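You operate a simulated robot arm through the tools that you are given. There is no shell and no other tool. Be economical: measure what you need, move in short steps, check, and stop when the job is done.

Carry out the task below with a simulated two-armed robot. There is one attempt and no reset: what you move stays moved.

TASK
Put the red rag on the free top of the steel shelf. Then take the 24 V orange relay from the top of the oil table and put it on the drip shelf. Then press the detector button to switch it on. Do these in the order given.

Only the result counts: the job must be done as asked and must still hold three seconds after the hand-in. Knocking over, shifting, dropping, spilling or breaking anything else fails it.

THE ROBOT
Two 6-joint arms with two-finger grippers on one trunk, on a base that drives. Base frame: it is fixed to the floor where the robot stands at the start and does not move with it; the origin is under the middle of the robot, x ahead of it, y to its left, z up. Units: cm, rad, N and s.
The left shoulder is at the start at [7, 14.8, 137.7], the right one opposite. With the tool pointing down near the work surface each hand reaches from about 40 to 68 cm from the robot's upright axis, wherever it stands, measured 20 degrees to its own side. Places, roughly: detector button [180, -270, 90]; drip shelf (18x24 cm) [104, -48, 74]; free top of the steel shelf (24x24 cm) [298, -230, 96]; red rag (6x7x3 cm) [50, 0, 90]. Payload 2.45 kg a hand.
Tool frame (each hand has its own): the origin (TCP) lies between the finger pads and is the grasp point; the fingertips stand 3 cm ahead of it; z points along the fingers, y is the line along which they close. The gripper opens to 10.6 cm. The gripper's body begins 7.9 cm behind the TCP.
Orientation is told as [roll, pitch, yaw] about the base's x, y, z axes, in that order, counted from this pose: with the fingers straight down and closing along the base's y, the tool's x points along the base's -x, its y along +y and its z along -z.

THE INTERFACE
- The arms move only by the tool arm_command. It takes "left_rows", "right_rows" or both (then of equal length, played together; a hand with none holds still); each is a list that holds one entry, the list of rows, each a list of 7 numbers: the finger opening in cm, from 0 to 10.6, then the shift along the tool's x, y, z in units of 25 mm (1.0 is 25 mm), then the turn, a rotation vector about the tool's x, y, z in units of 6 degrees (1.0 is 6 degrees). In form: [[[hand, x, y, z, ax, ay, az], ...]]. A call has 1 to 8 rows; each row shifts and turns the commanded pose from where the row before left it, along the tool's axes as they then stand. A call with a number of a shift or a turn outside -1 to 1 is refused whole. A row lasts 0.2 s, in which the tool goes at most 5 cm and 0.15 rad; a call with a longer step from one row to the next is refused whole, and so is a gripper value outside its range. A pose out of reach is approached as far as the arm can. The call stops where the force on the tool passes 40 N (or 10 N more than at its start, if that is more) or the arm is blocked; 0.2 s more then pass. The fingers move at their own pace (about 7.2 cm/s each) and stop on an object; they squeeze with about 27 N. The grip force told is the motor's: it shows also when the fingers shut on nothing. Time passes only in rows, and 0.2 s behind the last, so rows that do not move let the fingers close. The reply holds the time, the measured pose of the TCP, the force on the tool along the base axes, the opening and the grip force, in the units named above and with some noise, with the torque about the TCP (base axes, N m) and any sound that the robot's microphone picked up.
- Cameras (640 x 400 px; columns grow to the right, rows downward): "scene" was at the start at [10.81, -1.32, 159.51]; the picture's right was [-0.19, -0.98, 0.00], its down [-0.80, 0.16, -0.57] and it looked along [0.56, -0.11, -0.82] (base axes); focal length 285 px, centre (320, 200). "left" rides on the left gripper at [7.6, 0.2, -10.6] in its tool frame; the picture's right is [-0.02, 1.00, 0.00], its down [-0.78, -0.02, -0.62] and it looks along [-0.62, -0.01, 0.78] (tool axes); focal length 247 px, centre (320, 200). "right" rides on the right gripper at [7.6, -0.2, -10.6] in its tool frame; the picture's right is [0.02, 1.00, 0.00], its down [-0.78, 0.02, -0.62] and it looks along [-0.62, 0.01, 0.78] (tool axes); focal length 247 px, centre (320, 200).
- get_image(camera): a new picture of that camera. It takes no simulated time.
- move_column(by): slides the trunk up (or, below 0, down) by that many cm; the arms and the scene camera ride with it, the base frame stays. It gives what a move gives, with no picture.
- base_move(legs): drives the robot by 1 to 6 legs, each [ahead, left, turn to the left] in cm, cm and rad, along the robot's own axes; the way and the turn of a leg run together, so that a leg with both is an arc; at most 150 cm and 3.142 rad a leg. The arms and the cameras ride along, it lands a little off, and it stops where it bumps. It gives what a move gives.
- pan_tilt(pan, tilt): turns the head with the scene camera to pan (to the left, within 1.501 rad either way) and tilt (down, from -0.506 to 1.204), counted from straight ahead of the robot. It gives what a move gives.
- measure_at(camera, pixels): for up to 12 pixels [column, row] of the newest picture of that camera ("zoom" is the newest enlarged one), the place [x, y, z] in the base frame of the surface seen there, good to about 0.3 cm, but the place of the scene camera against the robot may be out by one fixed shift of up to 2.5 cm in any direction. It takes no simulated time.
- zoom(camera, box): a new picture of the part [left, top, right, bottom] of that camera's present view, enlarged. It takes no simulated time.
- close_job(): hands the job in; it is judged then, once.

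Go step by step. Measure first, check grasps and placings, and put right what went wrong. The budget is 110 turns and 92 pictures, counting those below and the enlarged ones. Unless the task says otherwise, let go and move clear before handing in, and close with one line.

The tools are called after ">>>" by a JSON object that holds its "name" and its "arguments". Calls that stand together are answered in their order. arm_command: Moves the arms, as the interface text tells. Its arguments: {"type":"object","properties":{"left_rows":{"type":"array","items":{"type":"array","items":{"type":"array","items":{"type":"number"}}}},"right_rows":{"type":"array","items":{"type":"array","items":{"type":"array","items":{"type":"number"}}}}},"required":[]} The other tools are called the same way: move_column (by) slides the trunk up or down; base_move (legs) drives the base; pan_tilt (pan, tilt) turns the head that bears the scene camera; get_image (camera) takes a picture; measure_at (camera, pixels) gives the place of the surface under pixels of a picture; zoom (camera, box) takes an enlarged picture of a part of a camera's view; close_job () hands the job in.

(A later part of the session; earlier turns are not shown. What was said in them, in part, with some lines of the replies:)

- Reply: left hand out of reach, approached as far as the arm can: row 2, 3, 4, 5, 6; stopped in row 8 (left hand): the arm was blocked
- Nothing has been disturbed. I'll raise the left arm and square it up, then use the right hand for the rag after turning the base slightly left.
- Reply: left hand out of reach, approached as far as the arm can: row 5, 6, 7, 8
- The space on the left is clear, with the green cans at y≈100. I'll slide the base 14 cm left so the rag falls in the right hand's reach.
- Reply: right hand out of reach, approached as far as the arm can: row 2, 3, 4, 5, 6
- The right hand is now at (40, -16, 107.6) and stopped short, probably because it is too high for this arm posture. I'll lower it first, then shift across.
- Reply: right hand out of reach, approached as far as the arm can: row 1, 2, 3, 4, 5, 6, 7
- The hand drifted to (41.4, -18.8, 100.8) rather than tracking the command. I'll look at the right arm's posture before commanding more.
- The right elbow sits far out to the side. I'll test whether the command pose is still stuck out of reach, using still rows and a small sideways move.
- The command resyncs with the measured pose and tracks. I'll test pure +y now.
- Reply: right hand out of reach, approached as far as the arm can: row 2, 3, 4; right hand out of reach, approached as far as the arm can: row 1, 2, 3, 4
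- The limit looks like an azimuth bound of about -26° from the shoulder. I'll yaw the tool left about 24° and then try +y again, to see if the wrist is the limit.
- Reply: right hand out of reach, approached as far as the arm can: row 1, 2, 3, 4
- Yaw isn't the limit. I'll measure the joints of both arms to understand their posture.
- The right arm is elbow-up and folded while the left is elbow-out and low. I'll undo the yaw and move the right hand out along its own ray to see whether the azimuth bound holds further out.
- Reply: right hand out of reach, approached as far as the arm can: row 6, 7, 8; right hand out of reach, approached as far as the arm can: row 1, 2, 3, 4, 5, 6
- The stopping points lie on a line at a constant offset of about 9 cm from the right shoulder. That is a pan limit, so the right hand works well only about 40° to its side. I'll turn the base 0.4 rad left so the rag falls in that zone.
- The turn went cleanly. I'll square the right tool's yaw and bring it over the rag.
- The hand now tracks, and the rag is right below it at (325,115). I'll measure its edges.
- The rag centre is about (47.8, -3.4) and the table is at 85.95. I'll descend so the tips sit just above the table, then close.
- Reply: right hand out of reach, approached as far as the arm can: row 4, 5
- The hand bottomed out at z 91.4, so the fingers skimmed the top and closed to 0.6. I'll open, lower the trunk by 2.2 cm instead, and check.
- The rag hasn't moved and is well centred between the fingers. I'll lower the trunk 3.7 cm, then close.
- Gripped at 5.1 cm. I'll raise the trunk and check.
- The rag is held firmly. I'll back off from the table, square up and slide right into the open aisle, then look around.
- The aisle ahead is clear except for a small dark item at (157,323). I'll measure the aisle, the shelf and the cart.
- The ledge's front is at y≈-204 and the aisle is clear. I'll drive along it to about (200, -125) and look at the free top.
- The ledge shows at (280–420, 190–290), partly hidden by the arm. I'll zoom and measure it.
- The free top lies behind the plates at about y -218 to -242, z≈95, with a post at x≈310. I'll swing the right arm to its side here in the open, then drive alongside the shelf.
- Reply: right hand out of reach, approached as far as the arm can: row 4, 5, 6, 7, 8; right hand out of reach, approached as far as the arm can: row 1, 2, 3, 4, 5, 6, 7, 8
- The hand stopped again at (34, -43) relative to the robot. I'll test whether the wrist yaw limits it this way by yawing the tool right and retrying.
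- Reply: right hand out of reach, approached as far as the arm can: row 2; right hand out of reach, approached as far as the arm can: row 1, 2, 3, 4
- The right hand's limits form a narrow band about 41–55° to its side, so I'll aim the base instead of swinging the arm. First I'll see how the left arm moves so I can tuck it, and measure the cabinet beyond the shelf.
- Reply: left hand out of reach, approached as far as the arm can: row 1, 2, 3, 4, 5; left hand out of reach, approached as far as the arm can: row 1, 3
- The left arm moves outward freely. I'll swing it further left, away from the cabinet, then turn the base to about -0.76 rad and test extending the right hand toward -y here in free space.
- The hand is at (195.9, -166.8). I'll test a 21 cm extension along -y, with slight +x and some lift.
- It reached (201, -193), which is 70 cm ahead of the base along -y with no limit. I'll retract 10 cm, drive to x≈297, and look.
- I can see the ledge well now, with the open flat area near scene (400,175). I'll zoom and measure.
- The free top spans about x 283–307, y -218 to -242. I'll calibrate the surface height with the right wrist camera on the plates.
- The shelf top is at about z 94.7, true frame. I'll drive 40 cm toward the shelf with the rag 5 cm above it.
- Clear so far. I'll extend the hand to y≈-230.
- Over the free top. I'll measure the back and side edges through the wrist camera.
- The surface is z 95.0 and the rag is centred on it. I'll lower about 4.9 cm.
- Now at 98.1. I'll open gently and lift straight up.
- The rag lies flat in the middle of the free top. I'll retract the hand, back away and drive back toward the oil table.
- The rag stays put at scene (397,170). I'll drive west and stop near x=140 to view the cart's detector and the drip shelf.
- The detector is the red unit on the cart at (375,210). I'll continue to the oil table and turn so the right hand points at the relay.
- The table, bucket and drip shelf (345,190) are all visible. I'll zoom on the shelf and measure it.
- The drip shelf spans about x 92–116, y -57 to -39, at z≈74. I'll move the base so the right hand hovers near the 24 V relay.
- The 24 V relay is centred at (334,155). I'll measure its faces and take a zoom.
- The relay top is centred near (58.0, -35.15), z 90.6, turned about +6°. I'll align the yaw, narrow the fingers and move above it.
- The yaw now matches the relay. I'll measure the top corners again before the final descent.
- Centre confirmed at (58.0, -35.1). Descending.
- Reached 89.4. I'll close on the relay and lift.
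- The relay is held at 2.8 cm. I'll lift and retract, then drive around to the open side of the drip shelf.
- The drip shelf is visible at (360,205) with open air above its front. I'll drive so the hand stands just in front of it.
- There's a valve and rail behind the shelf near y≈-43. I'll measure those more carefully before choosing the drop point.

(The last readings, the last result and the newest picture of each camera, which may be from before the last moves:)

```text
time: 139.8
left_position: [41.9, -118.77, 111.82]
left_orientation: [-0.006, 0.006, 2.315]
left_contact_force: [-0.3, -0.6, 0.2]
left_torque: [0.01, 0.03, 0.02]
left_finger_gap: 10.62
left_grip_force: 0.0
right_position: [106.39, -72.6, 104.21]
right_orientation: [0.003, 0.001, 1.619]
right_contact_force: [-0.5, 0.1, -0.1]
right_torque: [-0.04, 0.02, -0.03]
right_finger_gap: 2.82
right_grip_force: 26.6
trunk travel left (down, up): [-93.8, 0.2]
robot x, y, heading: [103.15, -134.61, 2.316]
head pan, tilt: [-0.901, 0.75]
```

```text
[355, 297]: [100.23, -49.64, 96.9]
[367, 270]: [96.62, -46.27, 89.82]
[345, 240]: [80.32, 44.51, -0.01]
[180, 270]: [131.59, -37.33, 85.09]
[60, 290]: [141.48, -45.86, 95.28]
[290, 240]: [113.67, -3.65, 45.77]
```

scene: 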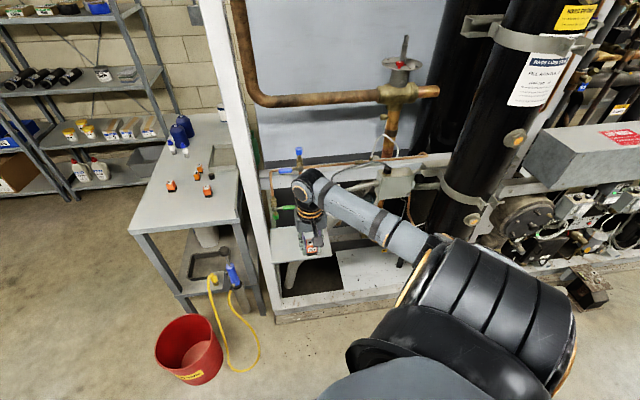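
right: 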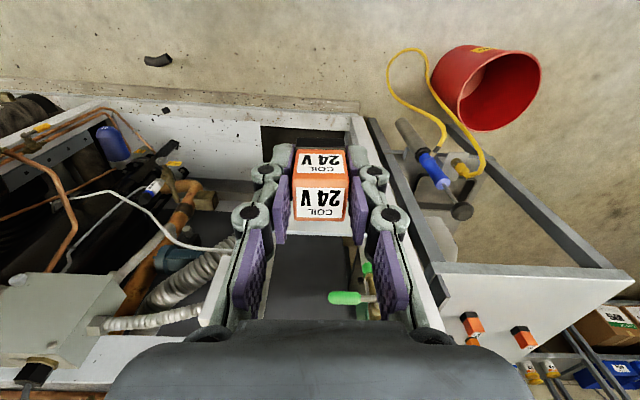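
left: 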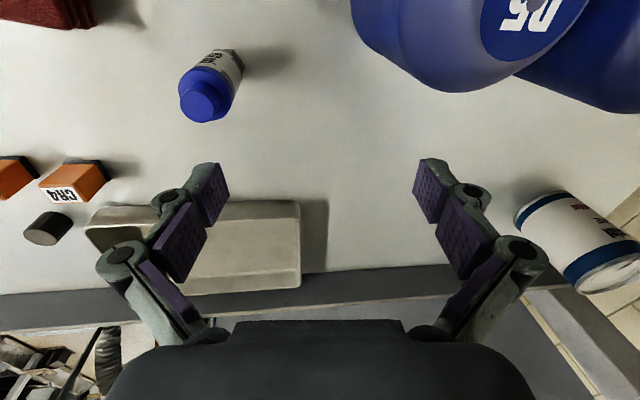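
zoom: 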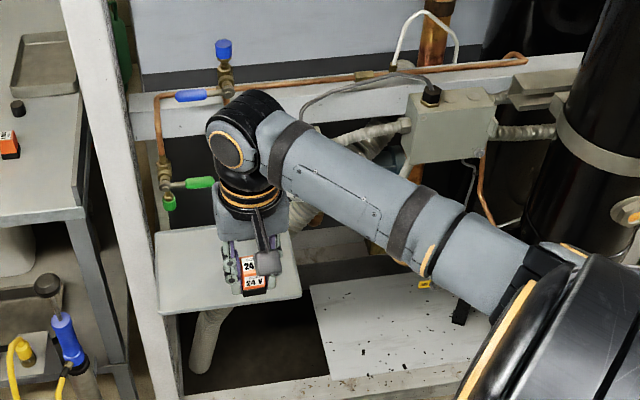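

A green handle sticks out at (100–102, -49.6, 97), so I'll set the relay on the right part of the shelf at about (111.5, -52). I'll shift 5 cm right and lower the trunk while still in front.

>>> {"name": "base_move", "arguments": {"legs": [[-3.5, -3.8, 0]]}}

>>> {"name": "move_column", "arguments": {"by": -21.5}}

>>> {"name": "pan_tilt", "arguments": {"pan": -0.9, "tilt": 0.65}}

>>> {"name": "get_image", "arguments": {"camera": "scene"}}

>>> {"name": "get_image", "arguments": {"camera": "right"}}

```text
time: 140.7
left_position: [46.2, -118.86, 111.17]
left_orientation: [-0.01, 0.012, 2.316]
left_contact_force: [-2.2, -0.1, -0.7]
left_torque: [-0.01, -0.07, 0.04]
left_finger_gap: 10.6
left_grip_force: 0.0
right_position: [110.71, -72.75, 104.17]
right_orientation: [-0.007, 0.0, 1.623]
right_contact_force: [-0.8, 0.2, -0.7]
right_torque: [-0.03, -0.09, 0.02]
right_finger_gap: 2.81
right_grip_force: 27.3
trunk travel left (down, up): [-93.8, 0.2]
robot x, y, heading: [108.26, -134.25, 2.314]
head pan, tilt: [-0.901, 0.75]
```

```text
time: 143.0
left_position: [46.94, -118.87, 90.13]
left_orientation: [-0.001, 0.006, 2.318]
left_contact_force: [0.3, 0.2, -0.3]
left_torque: [-0.01, 0.02, 0.02]
left_finger_gap: 10.58
left_grip_force: 0.1
right_position: [111.4, -72.89, 82.77]
right_orientation: [0.003, 0.0, 1.623]
right_contact_force: [-0.9, 0.0, -1.2]
right_torque: [-0.02, 0.0, 0.0]
right_finger_gap: 2.82
right_grip_force: 27.3
trunk travel left (down, up): [-72.3, 21.7]
robot x, y, heading: [108.26, -134.94, 2.322]
head pan, tilt: [-0.901, 0.75]
```

```text
time: 143.7
left_position: [46.91, -118.82, 90.35]
left_orientation: [-0.004, 0.007, 2.318]
left_contact_force: [0.2, -0.6, -0.4]
left_torque: [-0.04, 0.02, 0.04]
left_finger_gap: 10.58
left_grip_force: 0.1
right_position: [111.4, -72.75, 82.6]
right_orientation: [0.002, 0.001, 1.62]
right_contact_force: [0.2, -0.2, -0.9]
right_torque: [0.04, -0.02, 0.02]
right_finger_gap: 2.81
right_grip_force: 27.1
trunk travel left (down, up): [-72.3, 21.7]
robot x, y, heading: [108.02, -134.59, 2.317]
head pan, tilt: [-0.901, 0.649]
```

```text
47 pictures are left
```

scene: 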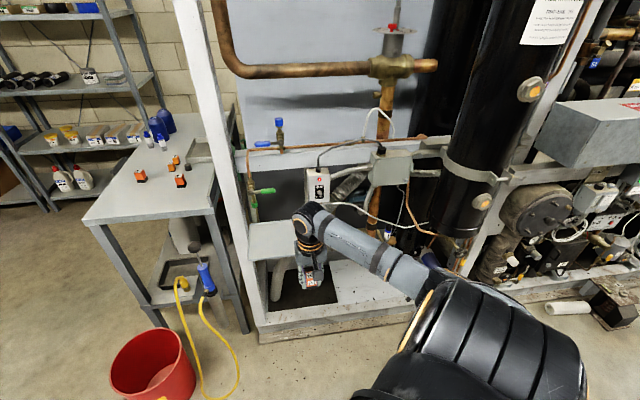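

```text
46 pictures are left
```

right: 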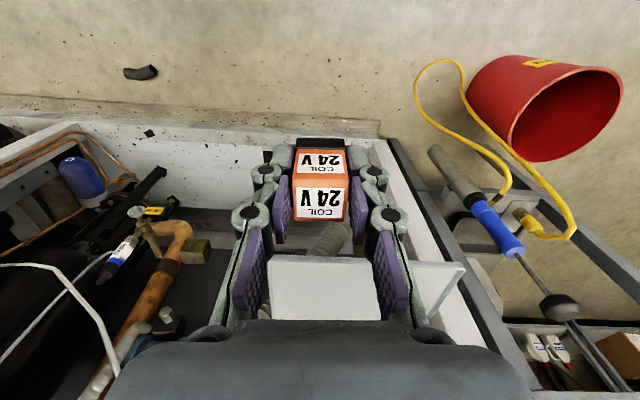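

The plate's front edge now shows at wrist row ~258 between the fingers, with its right-hand part at (420,270). I'll measure it, along with the white control box near the hand.

>>> {"name": "measure_at", "arguments": {"camera": "right", "pixels": [[320, 262], [275, 262], [320, 305], [275, 305], [405, 266], [455, 268], [440, 290], [360, 265], [400, 310]]}}

>>> {"name": "zoom", "arguments": {"camera": "scene", "box": [230, 110, 440, 300]}}

>>> {"name": "measure_at", "arguments": {"camera": "scene", "pixels": [[318, 185], [318, 172], [327, 195], [265, 191], [272, 191], [279, 125], [262, 144], [255, 240], [300, 220], [293, 225], [308, 207]]}}

```text
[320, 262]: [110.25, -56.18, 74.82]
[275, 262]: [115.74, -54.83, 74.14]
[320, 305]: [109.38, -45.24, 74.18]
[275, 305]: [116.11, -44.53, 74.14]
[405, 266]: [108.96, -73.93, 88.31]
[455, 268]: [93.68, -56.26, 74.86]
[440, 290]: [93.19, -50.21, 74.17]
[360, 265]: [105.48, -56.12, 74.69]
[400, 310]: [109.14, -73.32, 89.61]
```

```text
2.11 times, centred on (335, 205) of scene
```

zoom: 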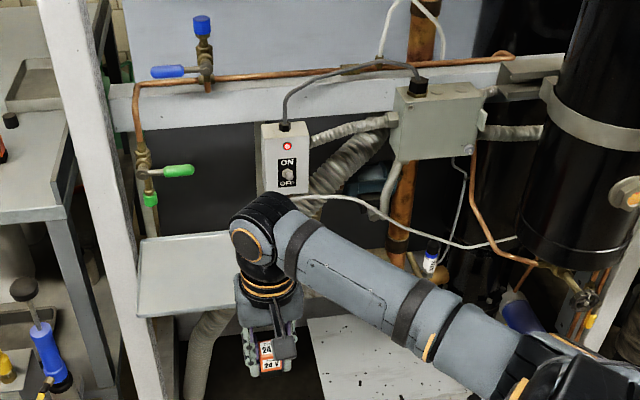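

```text
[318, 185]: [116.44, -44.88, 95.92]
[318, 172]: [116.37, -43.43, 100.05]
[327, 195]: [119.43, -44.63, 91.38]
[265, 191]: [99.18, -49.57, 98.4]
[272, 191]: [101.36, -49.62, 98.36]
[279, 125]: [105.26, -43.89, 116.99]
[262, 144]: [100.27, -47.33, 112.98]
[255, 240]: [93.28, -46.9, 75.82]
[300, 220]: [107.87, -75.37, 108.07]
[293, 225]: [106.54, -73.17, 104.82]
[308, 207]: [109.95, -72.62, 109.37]
```

A switch box sits at (113–120, -45, 90–101), so the clear slot is around x≈111, y≈-53.4. I'll move in 15 cm with the base, then fine-tune with the arm.

>>> {"name": "base_move", "arguments": {"legs": [[11.3, -9.9, 0]]}}

>>> {"name": "get_image", "arguments": {"camera": "scene"}}

>>> {"name": "get_image", "arguments": {"camera": "right"}}

```text
time: 145.0
left_position: [46.89, -104.0, 90.33]
left_orientation: [-0.004, 0.004, 2.314]
left_contact_force: [-0.3, 0.4, 0.0]
left_torque: [0.03, 0.01, 0.03]
left_finger_gap: 10.59
left_grip_force: 0.0
right_position: [111.53, -58.07, 82.79]
right_orientation: [0.004, 0.0, 1.618]
right_contact_force: [-0.8, -0.4, -0.9]
right_torque: [-0.01, -0.02, -0.02]
right_finger_gap: 2.8
right_grip_force: 27.3
trunk travel left (down, up): [-72.3, 21.7]
robot x, y, heading: [108.0, -119.74, 2.311]
head pan, tilt: [-0.901, 0.649]
```

```text
44 pictures are left
```

scene: 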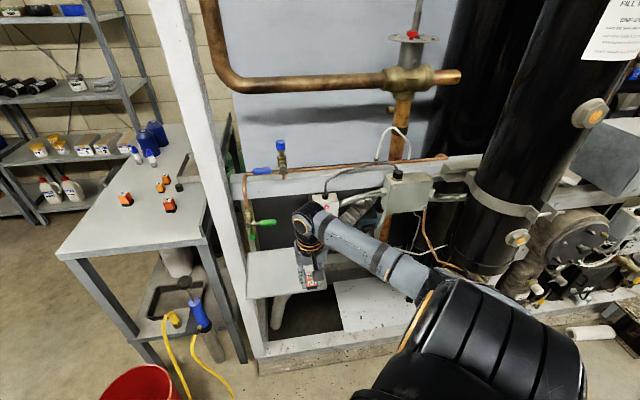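

```text
43 pictures are left
```

right: 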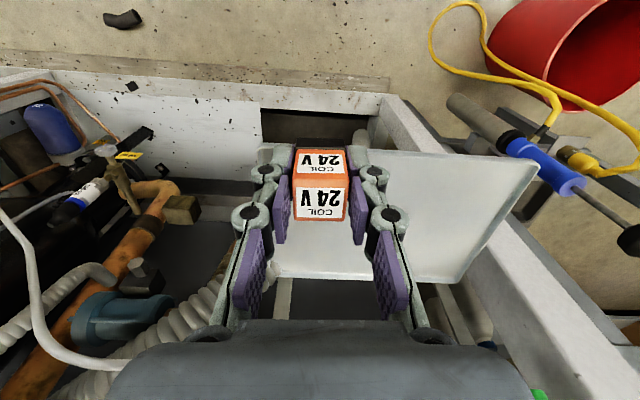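

The whole plate is visible around the relay. I'll measure its edges.

>>> {"name": "measure_at", "arguments": {"camera": "right", "pixels": [[430, 158], [400, 160], [265, 160], [268, 255], [330, 272], [450, 265], [420, 210], [330, 245]]}}

>>> {"name": "zoom", "arguments": {"camera": "scene", "box": [230, 140, 400, 320]}}

```text
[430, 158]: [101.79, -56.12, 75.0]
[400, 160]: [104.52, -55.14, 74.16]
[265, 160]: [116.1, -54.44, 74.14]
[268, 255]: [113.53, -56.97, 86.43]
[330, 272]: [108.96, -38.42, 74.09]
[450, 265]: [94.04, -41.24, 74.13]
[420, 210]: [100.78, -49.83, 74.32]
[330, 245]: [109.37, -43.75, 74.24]
```

```text
2.22 times, centred on (315, 230) of scene
```

zoom: 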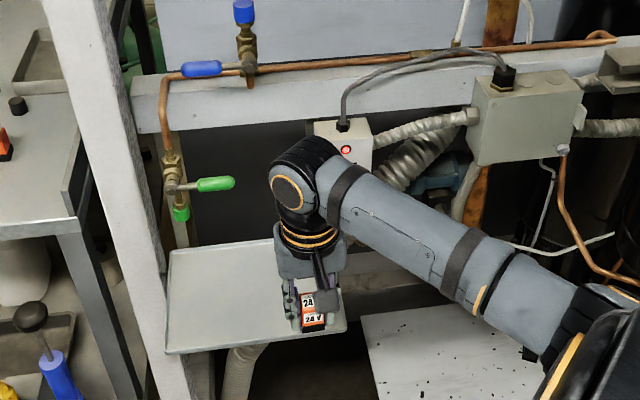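

Plate surface z 74.15, from y≈-55.5 (behind a small lip) to -38.5. I'll move in 5.7 cm with the arm and check clearance.

>>> {"name": "arm_command", "arguments": {"right_rows": [[[1.5, -0.57, -0.03, 0, 0, 0, 0], [1.5, -0.57, -0.03, 0, 0, 0, 0], [1.5, -0.57, -0.03, 0, 0, 0, 0], [1.5, -0.57, -0.02, 0, 0, 0, 0], [1.5, 0, 0, 0, 0, 0, 0]]]}}

>>> {"name": "zoom", "arguments": {"camera": "scene", "box": [230, 140, 400, 320]}}

>>> {"name": "get_image", "arguments": {"camera": "right"}}

```text
time: 146.2
left_position: [46.89, -104.02, 90.28]
left_orientation: [-0.003, 0.005, 2.315]
left_contact_force: [-0.5, 0.5, -0.1]
left_torque: [-0.03, -0.02, -0.01]
left_finger_gap: 10.59
left_grip_force: 0.1
right_position: [111.45, -52.38, 82.75]
right_orientation: [0.004, 0.001, 1.618]
right_contact_force: [-0.4, 0.6, -0.6]
right_torque: [-0.01, -0.01, -0.02]
right_finger_gap: 2.8
right_grip_force: 26.8
trunk travel left (down, up): [-72.3, 21.7]
robot x, y, heading: [108.1, -120.24, 2.32]
head pan, tilt: [-0.901, 0.649]
```

```text
2.22 times, centred on (315, 230) of scene
```

zoom: 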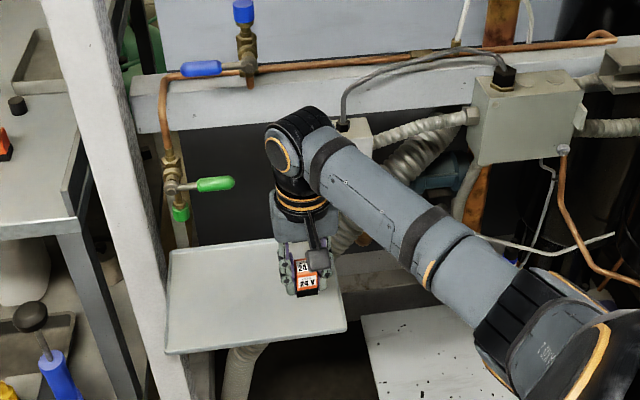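

```text
40 pictures are left
```

right: 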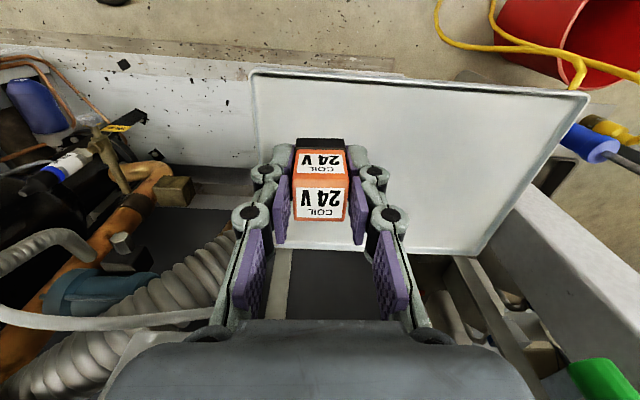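

There's clear space around the wrist, with the green handle about 4 cm to its left. I'll lower 5.1 cm.

>>> {"name": "arm_command", "arguments": {"right_rows": [[[1.5, 0, 0, 0.5, 0, 0, 0], [1.5, 0, 0, 0.5, 0, 0, 0], [1.5, 0, 0, 0.5, 0, 0, 0], [1.5, 0, 0, 0.3, 0, 0, 0], [1.5, 0, 0, 0.22, 0, 0, 0], [1.5, 0, 0, 0, 0, 0, 0]]]}}

```text
time: 147.6
left_position: [46.89, -103.99, 90.33]
left_orientation: [-0.004, 0.005, 2.314]
left_contact_force: [-0.2, 0.4, 0.2]
left_torque: [-0.02, -0.04, 0.04]
left_finger_gap: 10.57
left_grip_force: 0.0
right_position: [111.54, -52.48, 77.59]
right_orientation: [0.004, 0.001, 1.617]
right_contact_force: [0.3, -0.5, 0.0]
right_torque: [0.01, -0.04, -0.02]
right_finger_gap: 2.83
right_grip_force: 27.0
trunk travel left (down, up): [-72.3, 21.7]
robot x, y, heading: [108.28, -120.01, 2.317]
head pan, tilt: [-0.901, 0.649]
```

It's essentially at the surface. I'll nudge down 0.15 cm, open and lift.

>>> {"name": "arm_command", "arguments": {"right_rows": [[[1.5, 0, 0, 0.06, 0, 0, 0], [1.5, 0, 0, 0, 0, 0, 0], [4, 0, 0, 0, 0, 0, 0], [5.5, 0, 0, 0, 0, 0, 0], [5.5, 0, 0, 0, 0, 0, 0], [5.5, 0, 0, -0.5, 0, 0, 0], [5.5, 0, 0, -0.8, 0, 0, 0], [5.5, 0, 0, -0.9, 0, 0, 0]]]}}

>>> {"name": "get_image", "arguments": {"camera": "right"}}

```text
time: 149.4
left_position: [46.84, -104.07, 90.3]
left_orientation: [-0.005, 0.005, 2.314]
left_contact_force: [-0.4, 0.2, 0.1]
left_torque: [0.01, 0.01, 0.01]
left_finger_gap: 10.59
left_grip_force: 0.1
right_position: [111.5, -52.38, 83.07]
right_orientation: [0.001, 0.0, 1.618]
right_contact_force: [-1.0, -0.1, -0.4]
right_torque: [-0.02, -0.01, 0.02]
right_finger_gap: 5.51
right_grip_force: 0.1
trunk travel left (down, up): [-72.3, 21.7]
robot x, y, heading: [108.29, -120.1, 2.316]
head pan, tilt: [-0.901, 0.649]
```

```text
39 pictures are left
```

right: 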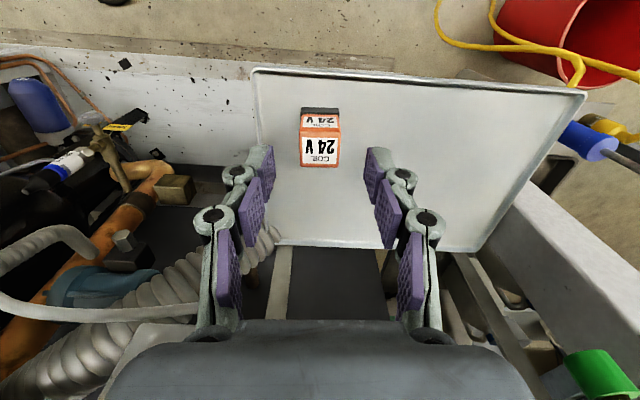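

The relay stands upright on the drip shelf. I'll lift, retract, back away and raise the trunk.

>>> {"name": "arm_command", "arguments": {"right_rows": [[[5.5, 0, 0, -0.8, 0, 0, 0], [5.5, 0.5, 0, 0, 0, 0, 0], [5.5, 0.8, 0, 0, 0, 0, 0], [5.5, 0.8, 0, 0, 0, 0, 0], [5.5, 0.8, 0, 0, 0, 0, 0]]]}}

>>> {"name": "base_move", "arguments": {"legs": [[-22, 20.4, 0]]}}

>>> {"name": "move_column", "arguments": {"by": 21}}

>>> {"name": "get_image", "arguments": {"camera": "scene"}}

```text
time: 150.6
left_position: [47.0, -103.89, 90.34]
left_orientation: [-0.003, 0.006, 2.313]
left_contact_force: [0.4, 0.1, -0.3]
left_torque: [0.0, -0.01, 0.0]
left_finger_gap: 10.61
left_grip_force: 0.0
right_position: [111.86, -59.93, 84.99]
right_orientation: [0.003, -0.001, 1.618]
right_contact_force: [0.7, 0.0, 0.4]
right_torque: [0.0, 0.02, -0.03]
right_finger_gap: 5.49
right_grip_force: 0.0
trunk travel left (down, up): [-72.3, 21.7]
robot x, y, heading: [108.16, -120.07, 2.317]
head pan, tilt: [-0.901, 0.649]
```

```text
time: 152.7
left_position: [46.58, -134.37, 90.12]
left_orientation: [-0.005, 0.007, 2.31]
left_contact_force: [0.3, -1.3, 0.3]
left_torque: [-0.04, -0.03, 0.02]
left_finger_gap: 10.59
left_grip_force: 0.0
right_position: [111.8, -90.38, 85.0]
right_orientation: [0.003, 0.0, 1.613]
right_contact_force: [-1.4, 0.8, 0.6]
right_torque: [0.02, 0.02, 0.02]
right_finger_gap: 5.51
right_grip_force: 0.1
trunk travel left (down, up): [-72.3, 21.7]
robot x, y, heading: [107.91, -150.55, 2.312]
head pan, tilt: [-0.901, 0.649]
```

```text
time: 155.0
left_position: [46.59, -134.41, 111.24]
left_orientation: [-0.005, 0.006, 2.31]
left_contact_force: [-0.1, -0.4, 0.5]
left_torque: [-0.03, -0.04, -0.01]
left_finger_gap: 10.61
left_grip_force: 0.0
right_position: [111.78, -90.39, 105.94]
right_orientation: [0.004, 0.002, 1.613]
right_contact_force: [0.4, -1.0, -0.1]
right_torque: [-0.02, -0.01, 0.01]
right_finger_gap: 5.54
right_grip_force: 0.1
trunk travel left (down, up): [-93.3, 0.7]
robot x, y, heading: [107.74, -150.86, 2.311]
head pan, tilt: [-0.901, 0.649]
```

```text
38 pictures are left
```

scene: 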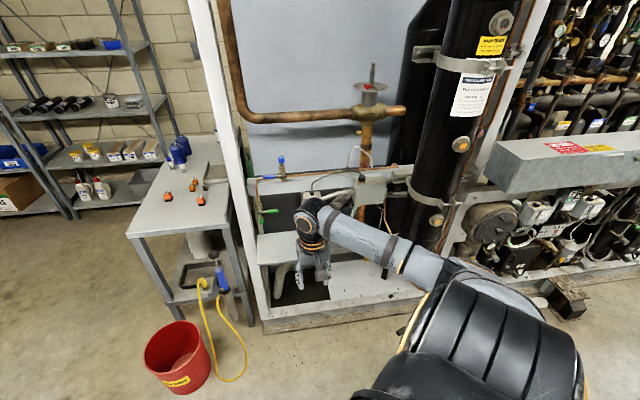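

Both placements look fine. I'll turn to heading 0 and look at the cart.

>>> {"name": "base_move", "arguments": {"legs": [[0, 0, -2.31]]}}

>>> {"name": "pan_tilt", "arguments": {"pan": -0.95, "tilt": 0.5}}

>>> {"name": "get_image", "arguments": {"camera": "scene"}}

```text
time: 160.8
left_position: [160.23, -114.84, 111.29]
left_orientation: [-0.002, 0.007, 0.026]
left_contact_force: [-0.1, 0.7, 0.7]
left_torque: [0.03, 0.02, 0.01]
left_finger_gap: 10.61
left_grip_force: 0.0
right_position: [150.89, -192.97, 105.92]
right_orientation: [0.004, 0.0, -0.671]
right_contact_force: [-0.6, -0.1, 0.0]
right_torque: [-0.01, -0.01, -0.01]
right_finger_gap: 5.52
right_grip_force: 0.0
trunk travel left (down, up): [-93.3, 0.7]
robot x, y, heading: [108.11, -150.58, 0.032]
head pan, tilt: [-0.901, 0.649]
```

```text
time: 161.5
left_position: [160.33, -114.83, 111.16]
left_orientation: [-0.003, 0.005, 0.026]
left_contact_force: [0.1, -0.2, -0.5]
left_torque: [-0.01, 0.0, 0.0]
left_finger_gap: 10.61
left_grip_force: 0.0
right_position: [150.99, -192.95, 106.06]
right_orientation: [0.003, 0.0, -0.669]
right_contact_force: [-0.2, 0.3, 0.2]
right_torque: [0.0, -0.03, 0.0]
right_finger_gap: 5.51
right_grip_force: 0.0
trunk travel left (down, up): [-93.3, 0.7]
robot x, y, heading: [108.0, -150.5, 0.028]
head pan, tilt: [-0.949, 0.499]
```

```text
37 pictures are left
```

scene: 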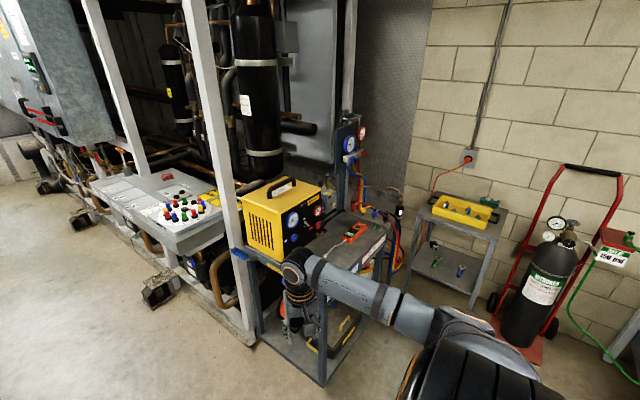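

The orange detector shows at (355,232). I'll zoom and measure the cart.

>>> {"name": "zoom", "arguments": {"camera": "scene", "box": [270, 180, 430, 290]}}

>>> {"name": "measure_at", "arguments": {"camera": "scene", "pixels": [[355, 232], [348, 238], [362, 225], [335, 245], [235, 250], [322, 290], [388, 235], [322, 380], [290, 205], [360, 185], [345, 260], [470, 215]]}}

```text
3.64 times, centred on (350, 235) of scene
```

zoom: 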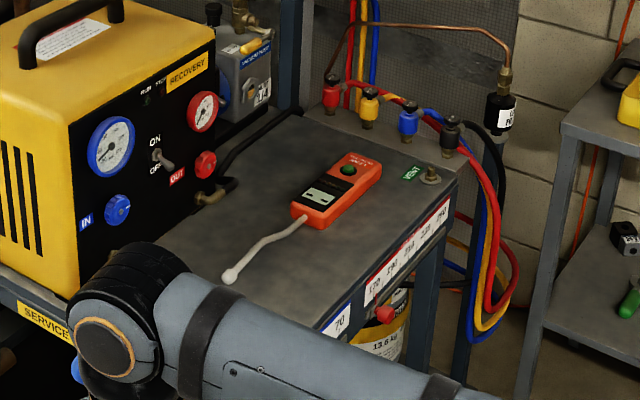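

```text
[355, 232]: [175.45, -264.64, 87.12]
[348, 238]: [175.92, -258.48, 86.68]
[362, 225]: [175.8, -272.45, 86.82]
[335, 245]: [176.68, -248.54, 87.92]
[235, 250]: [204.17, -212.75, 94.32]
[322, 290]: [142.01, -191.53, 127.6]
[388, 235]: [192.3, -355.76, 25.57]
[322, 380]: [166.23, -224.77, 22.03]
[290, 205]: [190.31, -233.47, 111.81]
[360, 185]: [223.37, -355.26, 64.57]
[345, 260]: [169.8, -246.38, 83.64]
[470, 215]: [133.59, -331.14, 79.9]
```

The button is the green spot near scene (357,227), at roughly (176, -268, 86). I'll measure the floor objects and machine corners to pick a stand west of the cart.

>>> {"name": "measure_at", "arguments": {"camera": "scene", "pixels": [[357, 227], [284, 260], [321, 222], [283, 190], [412, 285], [470, 300], [505, 335], [530, 360], [580, 350], [440, 330], [390, 315], [357, 222]]}}

```text
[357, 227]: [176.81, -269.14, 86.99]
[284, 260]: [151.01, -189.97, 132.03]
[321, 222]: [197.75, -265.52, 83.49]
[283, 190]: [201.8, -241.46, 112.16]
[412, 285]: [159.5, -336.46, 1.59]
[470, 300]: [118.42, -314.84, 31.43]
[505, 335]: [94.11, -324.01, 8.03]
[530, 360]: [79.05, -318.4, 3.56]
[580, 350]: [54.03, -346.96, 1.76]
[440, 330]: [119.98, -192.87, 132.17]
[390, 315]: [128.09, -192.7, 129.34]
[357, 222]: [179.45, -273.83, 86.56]
```

The floor west of the cart is clear down to y≈-310. I'll turn slightly left and slide to (90, -246), then look.

>>> {"name": "base_move", "arguments": {"legs": [[0, 0, 0.37], [-53.7, -81, 0]]}}

>>> {"name": "pan_tilt", "arguments": {"pan": -0.6, "tilt": 0.6}}

>>> {"name": "get_image", "arguments": {"camera": "scene"}}

>>> {"name": "get_image", "arguments": {"camera": "right"}}

```text
time: 167.7
left_position: [126.07, -194.08, 111.15]
left_orientation: [-0.006, 0.007, 0.394]
left_contact_force: [0.6, 0.8, -0.3]
left_torque: [-0.02, 0.01, 0.01]
left_finger_gap: 10.59
left_grip_force: 0.0
right_position: [145.44, -270.26, 106.04]
right_orientation: [0.004, 0.0, -0.299]
right_contact_force: [0.2, 0.9, -0.7]
right_torque: [-0.01, -0.03, 0.0]
right_finger_gap: 5.49
right_grip_force: 0.1
trunk travel left (down, up): [-93.3, 0.7]
robot x, y, heading: [90.08, -246.56, 0.395]
head pan, tilt: [-0.949, 0.499]
```

```text
time: 168.5
left_position: [125.96, -194.21, 111.23]
left_orientation: [-0.004, 0.006, 0.396]
left_contact_force: [-0.5, -0.7, 0.1]
left_torque: [0.0, -0.05, 0.03]
left_finger_gap: 10.59
left_grip_force: 0.0
right_position: [145.25, -270.41, 106.02]
right_orientation: [0.004, -0.002, -0.301]
right_contact_force: [0.7, -0.3, 1.6]
right_torque: [0.03, -0.01, -0.01]
right_finger_gap: 5.49
right_grip_force: 0.0
trunk travel left (down, up): [-93.3, 0.7]
robot x, y, heading: [89.67, -246.4, 0.395]
head pan, tilt: [-0.6, 0.6]
```

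```text
35 pictures are left
```

scene: 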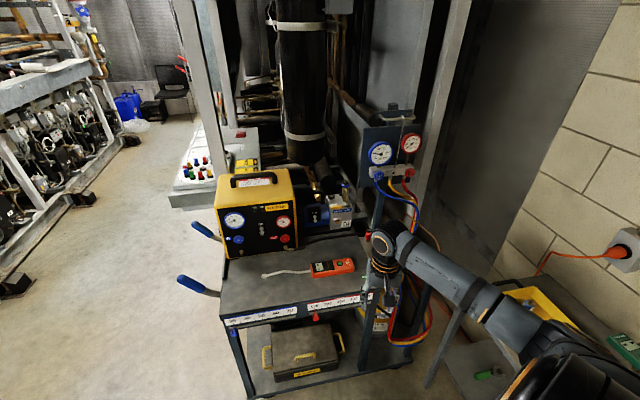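

```text
34 pictures are left
```

right: 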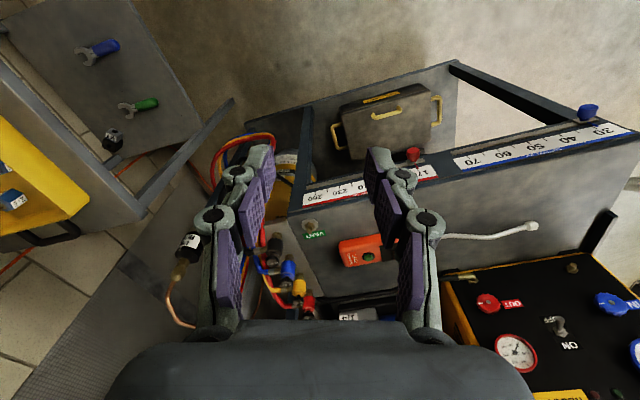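

The wrist camera sees the detector at (365,250) with the green button at (368,257). I'll measure and zoom.

>>> {"name": "measure_at", "arguments": {"camera": "right", "pixels": [[368, 257], [345, 250], [352, 262], [378, 243], [300, 225], [330, 280], [460, 215], [262, 240], [288, 268], [300, 290], [465, 280], [410, 155]]}}

>>> {"name": "zoom", "arguments": {"camera": "right", "box": [250, 190, 450, 320]}}

>>> {"name": "zoom", "arguments": {"camera": "scene", "box": [290, 230, 390, 300]}}

```text
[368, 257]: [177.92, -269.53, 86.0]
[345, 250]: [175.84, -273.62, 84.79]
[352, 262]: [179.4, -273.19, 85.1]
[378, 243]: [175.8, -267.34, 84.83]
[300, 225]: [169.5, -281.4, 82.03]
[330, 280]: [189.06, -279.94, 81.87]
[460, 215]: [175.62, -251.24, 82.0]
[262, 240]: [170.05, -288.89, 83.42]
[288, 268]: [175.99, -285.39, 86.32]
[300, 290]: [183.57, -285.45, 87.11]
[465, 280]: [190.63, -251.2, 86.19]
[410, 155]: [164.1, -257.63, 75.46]
```

```text
3.08 times, centred on (350, 255) of right
```

zoom: 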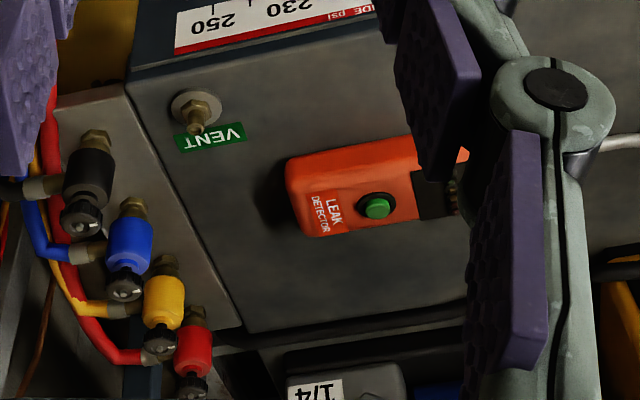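

```text
5.71 times, centred on (340, 265) of scene
```

zoom: 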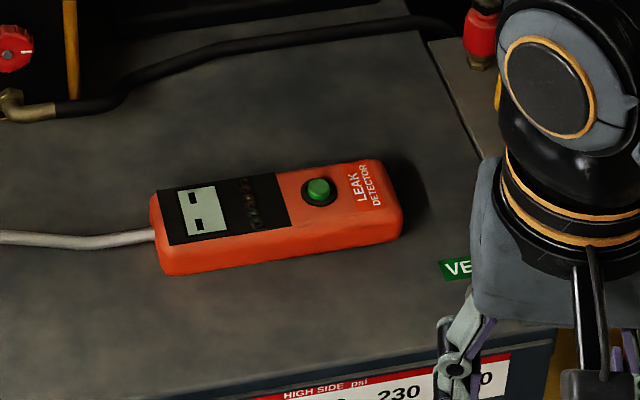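

The button is at (177.9, -269.5) with its top at z≈86. The cart top is at 82. I'll drive 22 cm closer and close the fingers.

>>> {"name": "base_move", "arguments": {"legs": [[20.5, -8.0, 0]]}}

>>> {"name": "arm_command", "arguments": {"right_rows": [[[0, 0, 0, 0, 0, 0, 0], [0, 0, 0, 0, 0, 0, 0], [0, 0, 0, 0, 0, 0, 0], [0, 0, 0, 0, 0, 0, 0]]]}}

>>> {"name": "get_image", "arguments": {"camera": "right"}}

```text
time: 170.2
left_position: [147.23, -193.8, 111.38]
left_orientation: [-0.004, 0.004, 0.394]
left_contact_force: [-1.1, 0.1, 0.1]
left_torque: [0.01, -0.04, -0.01]
left_finger_gap: 10.62
left_grip_force: 0.0
right_position: [166.48, -269.94, 106.06]
right_orientation: [0.004, -0.004, -0.303]
right_contact_force: [-0.4, 0.2, -0.8]
right_torque: [0.0, -0.04, 0.0]
right_finger_gap: 5.5
right_grip_force: 0.0
trunk travel left (down, up): [-93.3, 0.7]
robot x, y, heading: [111.81, -246.51, 0.396]
head pan, tilt: [-0.6, 0.6]
```

```text
time: 171.2
left_position: [147.53, -193.7, 111.17]
left_orientation: [-0.004, 0.008, 0.395]
left_contact_force: [-0.2, 0.1, -0.7]
left_torque: [-0.03, -0.02, -0.01]
left_finger_gap: 10.58
left_grip_force: 0.0
right_position: [166.83, -269.92, 105.92]
right_orientation: [0.002, -0.001, -0.3]
right_contact_force: [-0.6, 0.5, 0.1]
right_torque: [0.04, 0.03, -0.04]
right_finger_gap: 0.0
right_grip_force: 27.0
trunk travel left (down, up): [-93.3, 0.7]
robot x, y, heading: [111.65, -245.9, 0.397]
head pan, tilt: [-0.6, 0.6]
```

```text
31 pictures are left
```

right: 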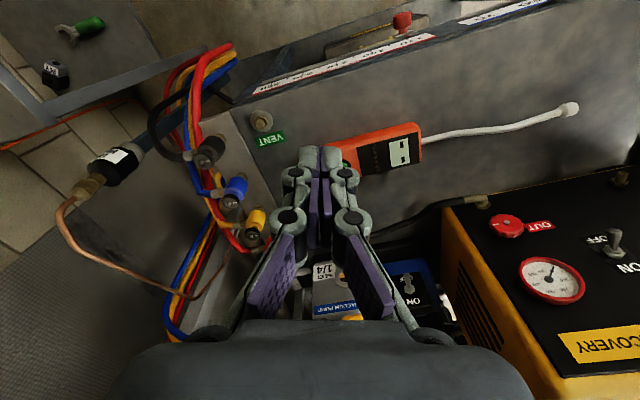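

Next I'll move over the button and come down to about z 98.

>>> {"name": "arm_command", "arguments": {"right_rows": [[[0, -0.846, 0.296, 0.3, 0, 0, 0], [0, -0.846, 0.296, 0.6, 0, 0, 0], [0, -0.846, 0.296, 0.6, 0, 0, 0], [0, -0.846, 0.296, 0.7, 0, 0, 0], [0, -0.846, 0.296, 0.8, 0, 0, 0], [0, 0, 0, 0, 0, 0, 0]]]}}

>>> {"name": "get_image", "arguments": {"camera": "right"}}

>>> {"name": "zoom", "arguments": {"camera": "scene", "box": [240, 200, 440, 340]}}

```text
time: 172.6
left_position: [147.53, -193.7, 111.33]
left_orientation: [-0.003, 0.005, 0.394]
left_contact_force: [-0.5, 0.6, -0.3]
left_torque: [-0.02, 0.0, 0.01]
left_finger_gap: 10.58
left_grip_force: 0.1
right_position: [177.92, -269.54, 98.57]
right_orientation: [0.003, 0.0, -0.303]
right_contact_force: [-0.3, 0.0, 0.4]
right_torque: [-0.01, -0.01, -0.02]
right_finger_gap: 0.01
right_grip_force: 26.9
trunk travel left (down, up): [-93.3, 0.7]
robot x, y, heading: [111.61, -245.96, 0.394]
head pan, tilt: [-0.6, 0.6]
```

```text
30 pictures are left
```

right: 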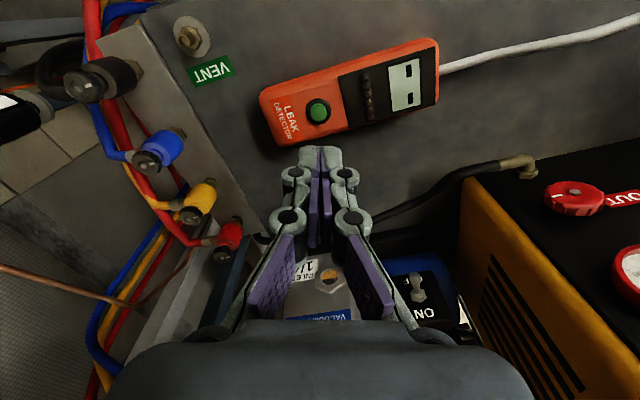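

```text
2.86 times, centred on (340, 270) of scene
```

zoom: 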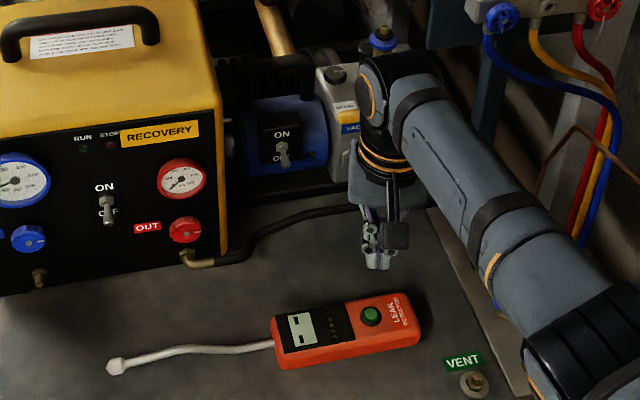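

The button at (318,111) lies right on the tool axis. A final measurement of it, then press.

>>> {"name": "measure_at", "arguments": {"camera": "right", "pixels": [[318, 110], [319, 114], [330, 118], [300, 125], [345, 100], [290, 75]]}}

```text
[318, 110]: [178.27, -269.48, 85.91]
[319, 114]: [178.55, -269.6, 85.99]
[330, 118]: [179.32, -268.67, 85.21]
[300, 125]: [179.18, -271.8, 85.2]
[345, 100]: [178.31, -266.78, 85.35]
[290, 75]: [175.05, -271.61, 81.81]
```

The button centre is (178.3, -269.5), top 85.95. I'll come down to about 1 cm above it first.

>>> {"name": "arm_command", "arguments": {"right_rows": [[[0, -0.13, 0.04, 0.7, 0, 0, 0], [0, 0, 0, 0.8, 0, 0, 0], [0, 0, 0, 0.8, 0, 0, 0], [0, 0, 0, 0.8, 0, 0, 0], [0, 0, 0, 0.35, 0, 0, 0], [0, 0, 0, 0, 0, 0, 0]]]}}

>>> {"name": "zoom", "arguments": {"camera": "right", "box": [220, 80, 420, 220]}}

```text
time: 174.0
left_position: [147.57, -193.82, 111.31]
left_orientation: [-0.004, 0.004, 0.396]
left_contact_force: [0.6, 0.3, 0.2]
left_torque: [-0.01, -0.03, 0.02]
left_finger_gap: 10.63
left_grip_force: 0.0
right_position: [177.73, -269.28, 90.11]
right_orientation: [0.004, 0.0, -0.301]
right_contact_force: [-0.3, -0.3, 0.5]
right_torque: [0.01, 0.02, 0.03]
right_finger_gap: 0.03
right_grip_force: 26.8
right hand out of reach, approached as far as the arm can: row 5
trunk travel left (down, up): [-93.3, 0.7]
robot x, y, heading: [111.45, -246.2, 0.392]
head pan, tilt: [-0.6, 0.6]
```

```text
2.86 times, centred on (320, 150) of right
```

zoom: 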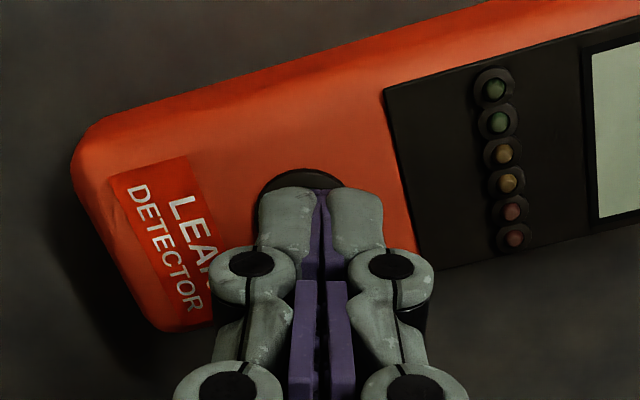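

The arm is near its lower limit at z 90.1. I'll lift it 4 cm, drop the trunk 4 cm to regain range, and re-centre.

>>> {"name": "arm_command", "arguments": {"right_rows": [[[0, 0, 0, -0.8, 0, 0, 0], [0, 0, 0, -0.8, 0, 0, 0], [0, -0.2, 0.0, 0, 0, 0, 0], [0, 0, 0, 0, 0, 0, 0]]]}}

>>> {"name": "move_column", "arguments": {"by": -4}}

>>> {"name": "zoom", "arguments": {"camera": "right", "box": [220, 80, 420, 220]}}

```text
time: 175.0
left_position: [147.57, -193.75, 111.2]
left_orientation: [-0.001, 0.008, 0.394]
left_contact_force: [-0.3, -0.2, 0.0]
left_torque: [-0.01, 0.01, 0.0]
left_finger_gap: 10.62
left_grip_force: 0.1
right_position: [178.42, -269.58, 94.13]
right_orientation: [0.003, 0.0, -0.302]
right_contact_force: [-0.2, -0.2, 0.2]
right_torque: [0.01, -0.01, 0.01]
right_finger_gap: 0.0
right_grip_force: 27.0
trunk travel left (down, up): [-93.3, 0.7]
robot x, y, heading: [111.57, -245.96, 0.395]
head pan, tilt: [-0.6, 0.6]
```

```text
time: 175.8
left_position: [147.53, -193.81, 107.13]
left_orientation: [-0.004, 0.006, 0.394]
left_contact_force: [0.2, 0.2, 0.1]
left_torque: [0.01, -0.02, 0.0]
left_finger_gap: 10.59
left_grip_force: 0.0
right_position: [178.37, -269.51, 90.07]
right_orientation: [0.003, -0.001, -0.302]
right_contact_force: [0.9, -0.5, 0.4]
right_torque: [0.0, 0.01, 0.02]
right_finger_gap: 0.0
right_grip_force: 26.6
trunk travel left (down, up): [-89.3, 4.7]
robot x, y, heading: [111.48, -245.9, 0.395]
head pan, tilt: [-0.6, 0.6]
```

```text
2.86 times, centred on (320, 150) of right
```

zoom: 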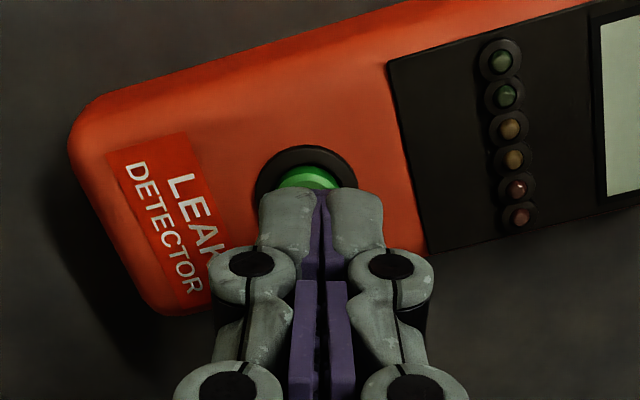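

The tool axis is now on the button and the tips are about 1.1 cm above it. I'll press slowly, 1.5 cm total.

>>> {"name": "arm_command", "arguments": {"right_rows": [[[0, 0, 0, 0.15, 0, 0, 0], [0, 0, 0, 0.15, 0, 0, 0], [0, 0, 0, 0.1, 0, 0, 0], [0, 0, 0, 0.1, 0, 0, 0], [0, 0, 0, 0.1, 0, 0, 0], [0, 0, 0, 0, 0, 0, 0]]]}}

>>> {"name": "zoom", "arguments": {"camera": "right", "box": [220, 60, 460, 220]}}

```text
time: 177.2
left_position: [147.49, -193.74, 107.25]
left_orientation: [-0.005, 0.006, 0.395]
left_contact_force: [0.3, 0.4, 0.0]
left_torque: [0.0, -0.01, -0.02]
left_finger_gap: 10.59
left_grip_force: 0.0
right_position: [178.38, -269.33, 88.6]
right_orientation: [0.004, 0.001, -0.301]
right_contact_force: [-0.2, -0.6, 0.9]
right_torque: [0.0, 0.04, 0.03]
right_finger_gap: 0.59
right_grip_force: 26.9
trunk travel left (down, up): [-89.3, 4.7]
robot x, y, heading: [111.57, -245.51, 0.393]
head pan, tilt: [-0.6, 0.6]
```

```text
2.50 times, centred on (340, 140) of right
```

zoom: 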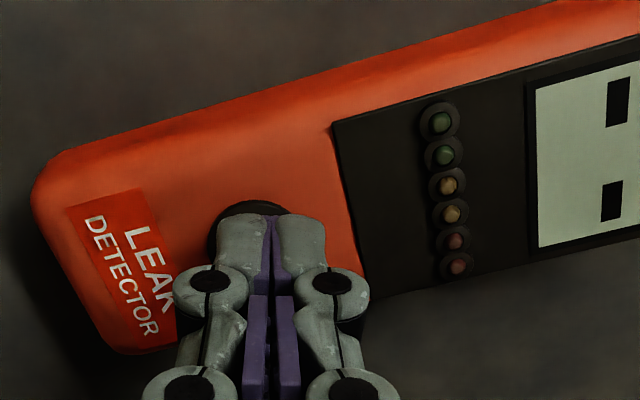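

The round button wedged between the two fingertips (gap 0.59) instead of being pushed. I'll lift, shift half a centimetre so one finger is over it, and press again.

>>> {"name": "arm_command", "arguments": {"right_rows": [[[0, 0, 0, -0.3, 0, 0, 0], [0, 0, 0, -0.3, 0, 0, 0], [0, 0, 0.24, 0, 0, 0, 0], [0, 0, 0, 0, 0, 0, 0], [0, 0, 0, 0, 0, 0, 0]]]}}

>>> {"name": "zoom", "arguments": {"camera": "right", "box": [220, 60, 460, 220]}}

```text
time: 178.4
left_position: [147.58, -193.76, 107.27]
left_orientation: [-0.005, 0.004, 0.394]
left_contact_force: [-0.8, 0.5, 0.4]
left_torque: [0.01, 0.01, 0.03]
left_finger_gap: 10.61
left_grip_force: 0.1
right_position: [178.64, -268.82, 90.08]
right_orientation: [0.004, 0.002, -0.301]
right_contact_force: [0.6, 0.9, -1.1]
right_torque: [0.0, 0.0, 0.02]
right_finger_gap: 0.02
right_grip_force: 26.4
trunk travel left (down, up): [-89.3, 4.7]
robot x, y, heading: [111.55, -245.73, 0.392]
head pan, tilt: [-0.6, 0.6]
```

```text
2.50 times, centred on (340, 140) of right
```

zoom: 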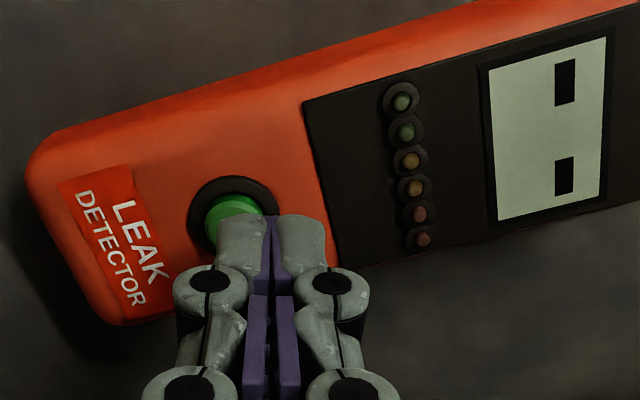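

The left-hand finger is now over the button. Pressing.

>>> {"name": "arm_command", "arguments": {"right_rows": [[[0, 0, 0, 0.2, 0, 0, 0], [0, 0, 0, 0.15, 0, 0, 0], [0, 0, 0, 0.1, 0, 0, 0], [0, 0, 0, 0.1, 0, 0, 0], [0, 0, 0, 0.08, 0, 0, 0], [0, 0, 0, 0, 0, 0, 0]]]}}

>>> {"name": "zoom", "arguments": {"camera": "right", "box": [220, 60, 460, 220]}}

```text
time: 179.8
left_position: [147.55, -193.66, 107.26]
left_orientation: [-0.004, 0.007, 0.395]
left_contact_force: [-0.6, 0.4, 0.2]
left_torque: [-0.01, 0.01, -0.02]
left_finger_gap: 10.6
left_grip_force: 0.0
right_position: [178.59, -268.83, 88.51]
right_orientation: [0.003, 0.0, -0.3]
right_contact_force: [-1.3, -0.2, 1.6]
right_torque: [-0.02, 0.02, -0.02]
right_finger_gap: 0.0
right_grip_force: 26.8
trunk travel left (down, up): [-89.3, 4.7]
robot x, y, heading: [111.89, -245.75, 0.392]
head pan, tilt: [-0.6, 0.6]
```

```text
2.50 times, centred on (340, 140) of right
```

zoom: 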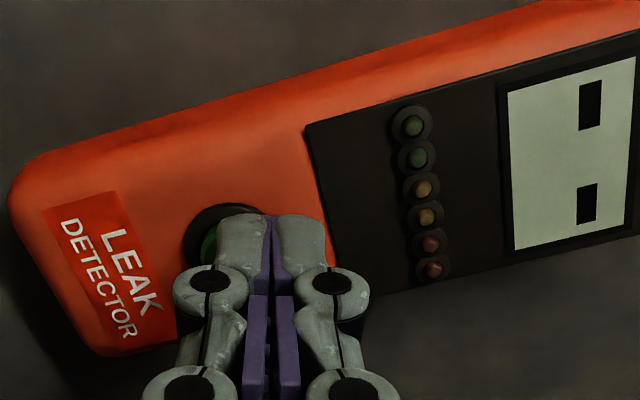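

There's only light contact (1.6 N) and no click yet. I'll press a little further.

>>> {"name": "arm_command", "arguments": {"right_rows": [[[0, 0, 0, 0.06, 0, 0, 0], [0, 0, 0, 0.06, 0, 0, 0], [0, 0, 0, 0, 0, 0, 0]]]}}

>>> {"name": "zoom", "arguments": {"camera": "right", "box": [220, 60, 460, 220]}}

```text
time: 180.6
left_position: [147.53, -193.76, 107.32]
left_orientation: [-0.003, 0.004, 0.394]
left_contact_force: [0.3, -0.1, 0.1]
left_torque: [0.0, 0.01, 0.0]
left_finger_gap: 10.59
left_grip_force: 0.0
right_position: [178.51, -268.72, 88.23]
right_orientation: [0.003, -0.002, -0.302]
right_contact_force: [0.2, 0.6, 4.8]
right_torque: [-0.03, 0.01, -0.04]
right_finger_gap: 0.0
right_grip_force: 27.3
trunk travel left (down, up): [-89.3, 4.7]
robot x, y, heading: [111.54, -245.98, 0.397]
head pan, tilt: [-0.6, 0.6]
heard: click
```

```text
2.50 times, centred on (340, 140) of right
```

zoom: 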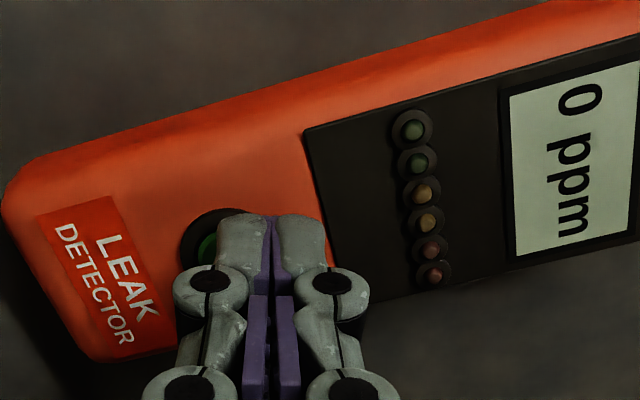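

A click was heard and the display now reads "0 ppm", so the detector is on. I'll lift straight up and move clear.

>>> {"name": "arm_command", "arguments": {"right_rows": [[[0, 0, 0, -0.4, 0, 0, 0], [0, 0, 0, -0.8, 0, 0, 0], [0, 0, 0, -0.8, 0, 0, 0], [0, 0, 0, -0.8, 0, 0, 0], [0, 0, 0, -0.8, 0, 0, 0], [0, 0, 0, -0.6, 0, 0, 0]]]}}

>>> {"name": "move_column", "arguments": {"by": 4}}

>>> {"name": "base_move", "arguments": {"legs": [[-23, 9.6, 0]]}}

>>> {"name": "get_image", "arguments": {"camera": "right"}}

>>> {"name": "get_image", "arguments": {"camera": "scene"}}

```text
time: 182.0
left_position: [147.53, -193.73, 107.18]
left_orientation: [-0.004, 0.008, 0.396]
left_contact_force: [0.0, 0.5, -0.6]
left_torque: [-0.01, 0.03, -0.05]
left_finger_gap: 10.61
left_grip_force: 0.0
right_position: [178.51, -268.96, 98.81]
right_orientation: [0.004, 0.0, -0.302]
right_contact_force: [-0.3, 0.3, -0.8]
right_torque: [-0.02, -0.04, 0.03]
right_finger_gap: 0.0
right_grip_force: 27.4
trunk travel left (down, up): [-89.3, 4.7]
robot x, y, heading: [111.31, -246.27, 0.391]
head pan, tilt: [-0.6, 0.6]
```

```text
time: 182.8
left_position: [147.51, -193.67, 111.27]
left_orientation: [-0.003, 0.009, 0.395]
left_contact_force: [-0.7, -0.5, 0.1]
left_torque: [-0.02, 0.0, -0.01]
left_finger_gap: 10.6
left_grip_force: 0.1
right_position: [178.55, -268.88, 102.74]
right_orientation: [0.004, 0.002, -0.302]
right_contact_force: [0.0, -0.8, 0.6]
right_torque: [-0.02, 0.04, 0.04]
right_finger_gap: 0.0
right_grip_force: 27.0
trunk travel left (down, up): [-93.3, 0.7]
robot x, y, heading: [111.49, -245.71, 0.394]
head pan, tilt: [-0.6, 0.6]
```

```text
time: 184.7
left_position: [123.03, -193.8, 111.18]
left_orientation: [-0.004, 0.008, 0.393]
left_contact_force: [-1.0, 0.7, 0.5]
left_torque: [0.0, 0.0, -0.01]
left_finger_gap: 10.6
left_grip_force: 0.0
right_position: [153.88, -269.0, 102.52]
right_orientation: [0.002, 0.002, -0.304]
right_contact_force: [-0.1, -0.5, -0.2]
right_torque: [0.01, 0.01, 0.04]
right_finger_gap: 0.01
right_grip_force: 27.4
trunk travel left (down, up): [-93.3, 0.7]
robot x, y, heading: [86.57, -245.59, 0.394]
head pan, tilt: [-0.6, 0.6]
```

```text
22 pictures are left
```

right: 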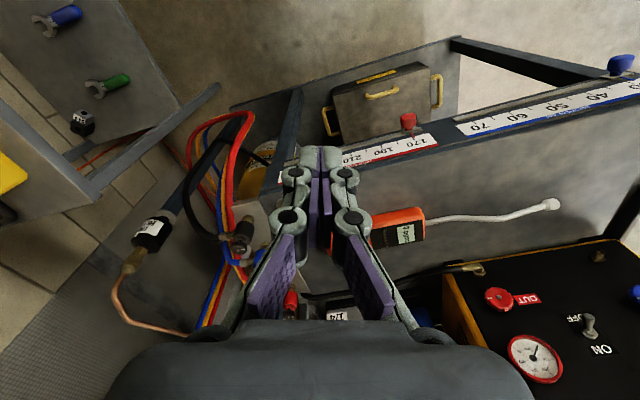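

```text
21 pictures are left
```

scene: 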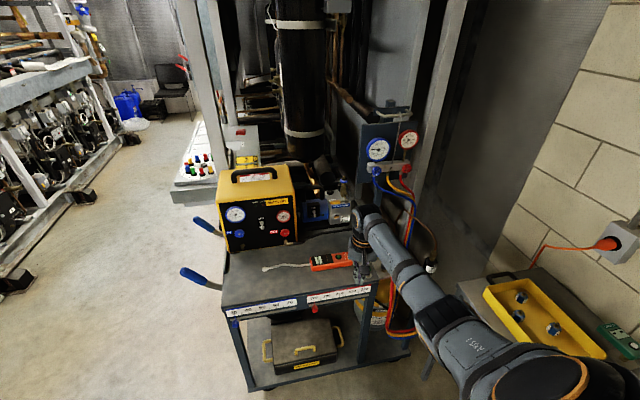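

The detector is still on, the rag is in place at scene (240,133), and the hand is clear of everything. I'm handing the job in.

>>> {"name": "close_job", "arguments": {}}

```text
The job is handed in.
```

The red rag is on the free top of the steel shelf, the 24 V relay is standing on the drip shelf, and the detector is on, with its display reading 0 ppm; all three were done in that order.
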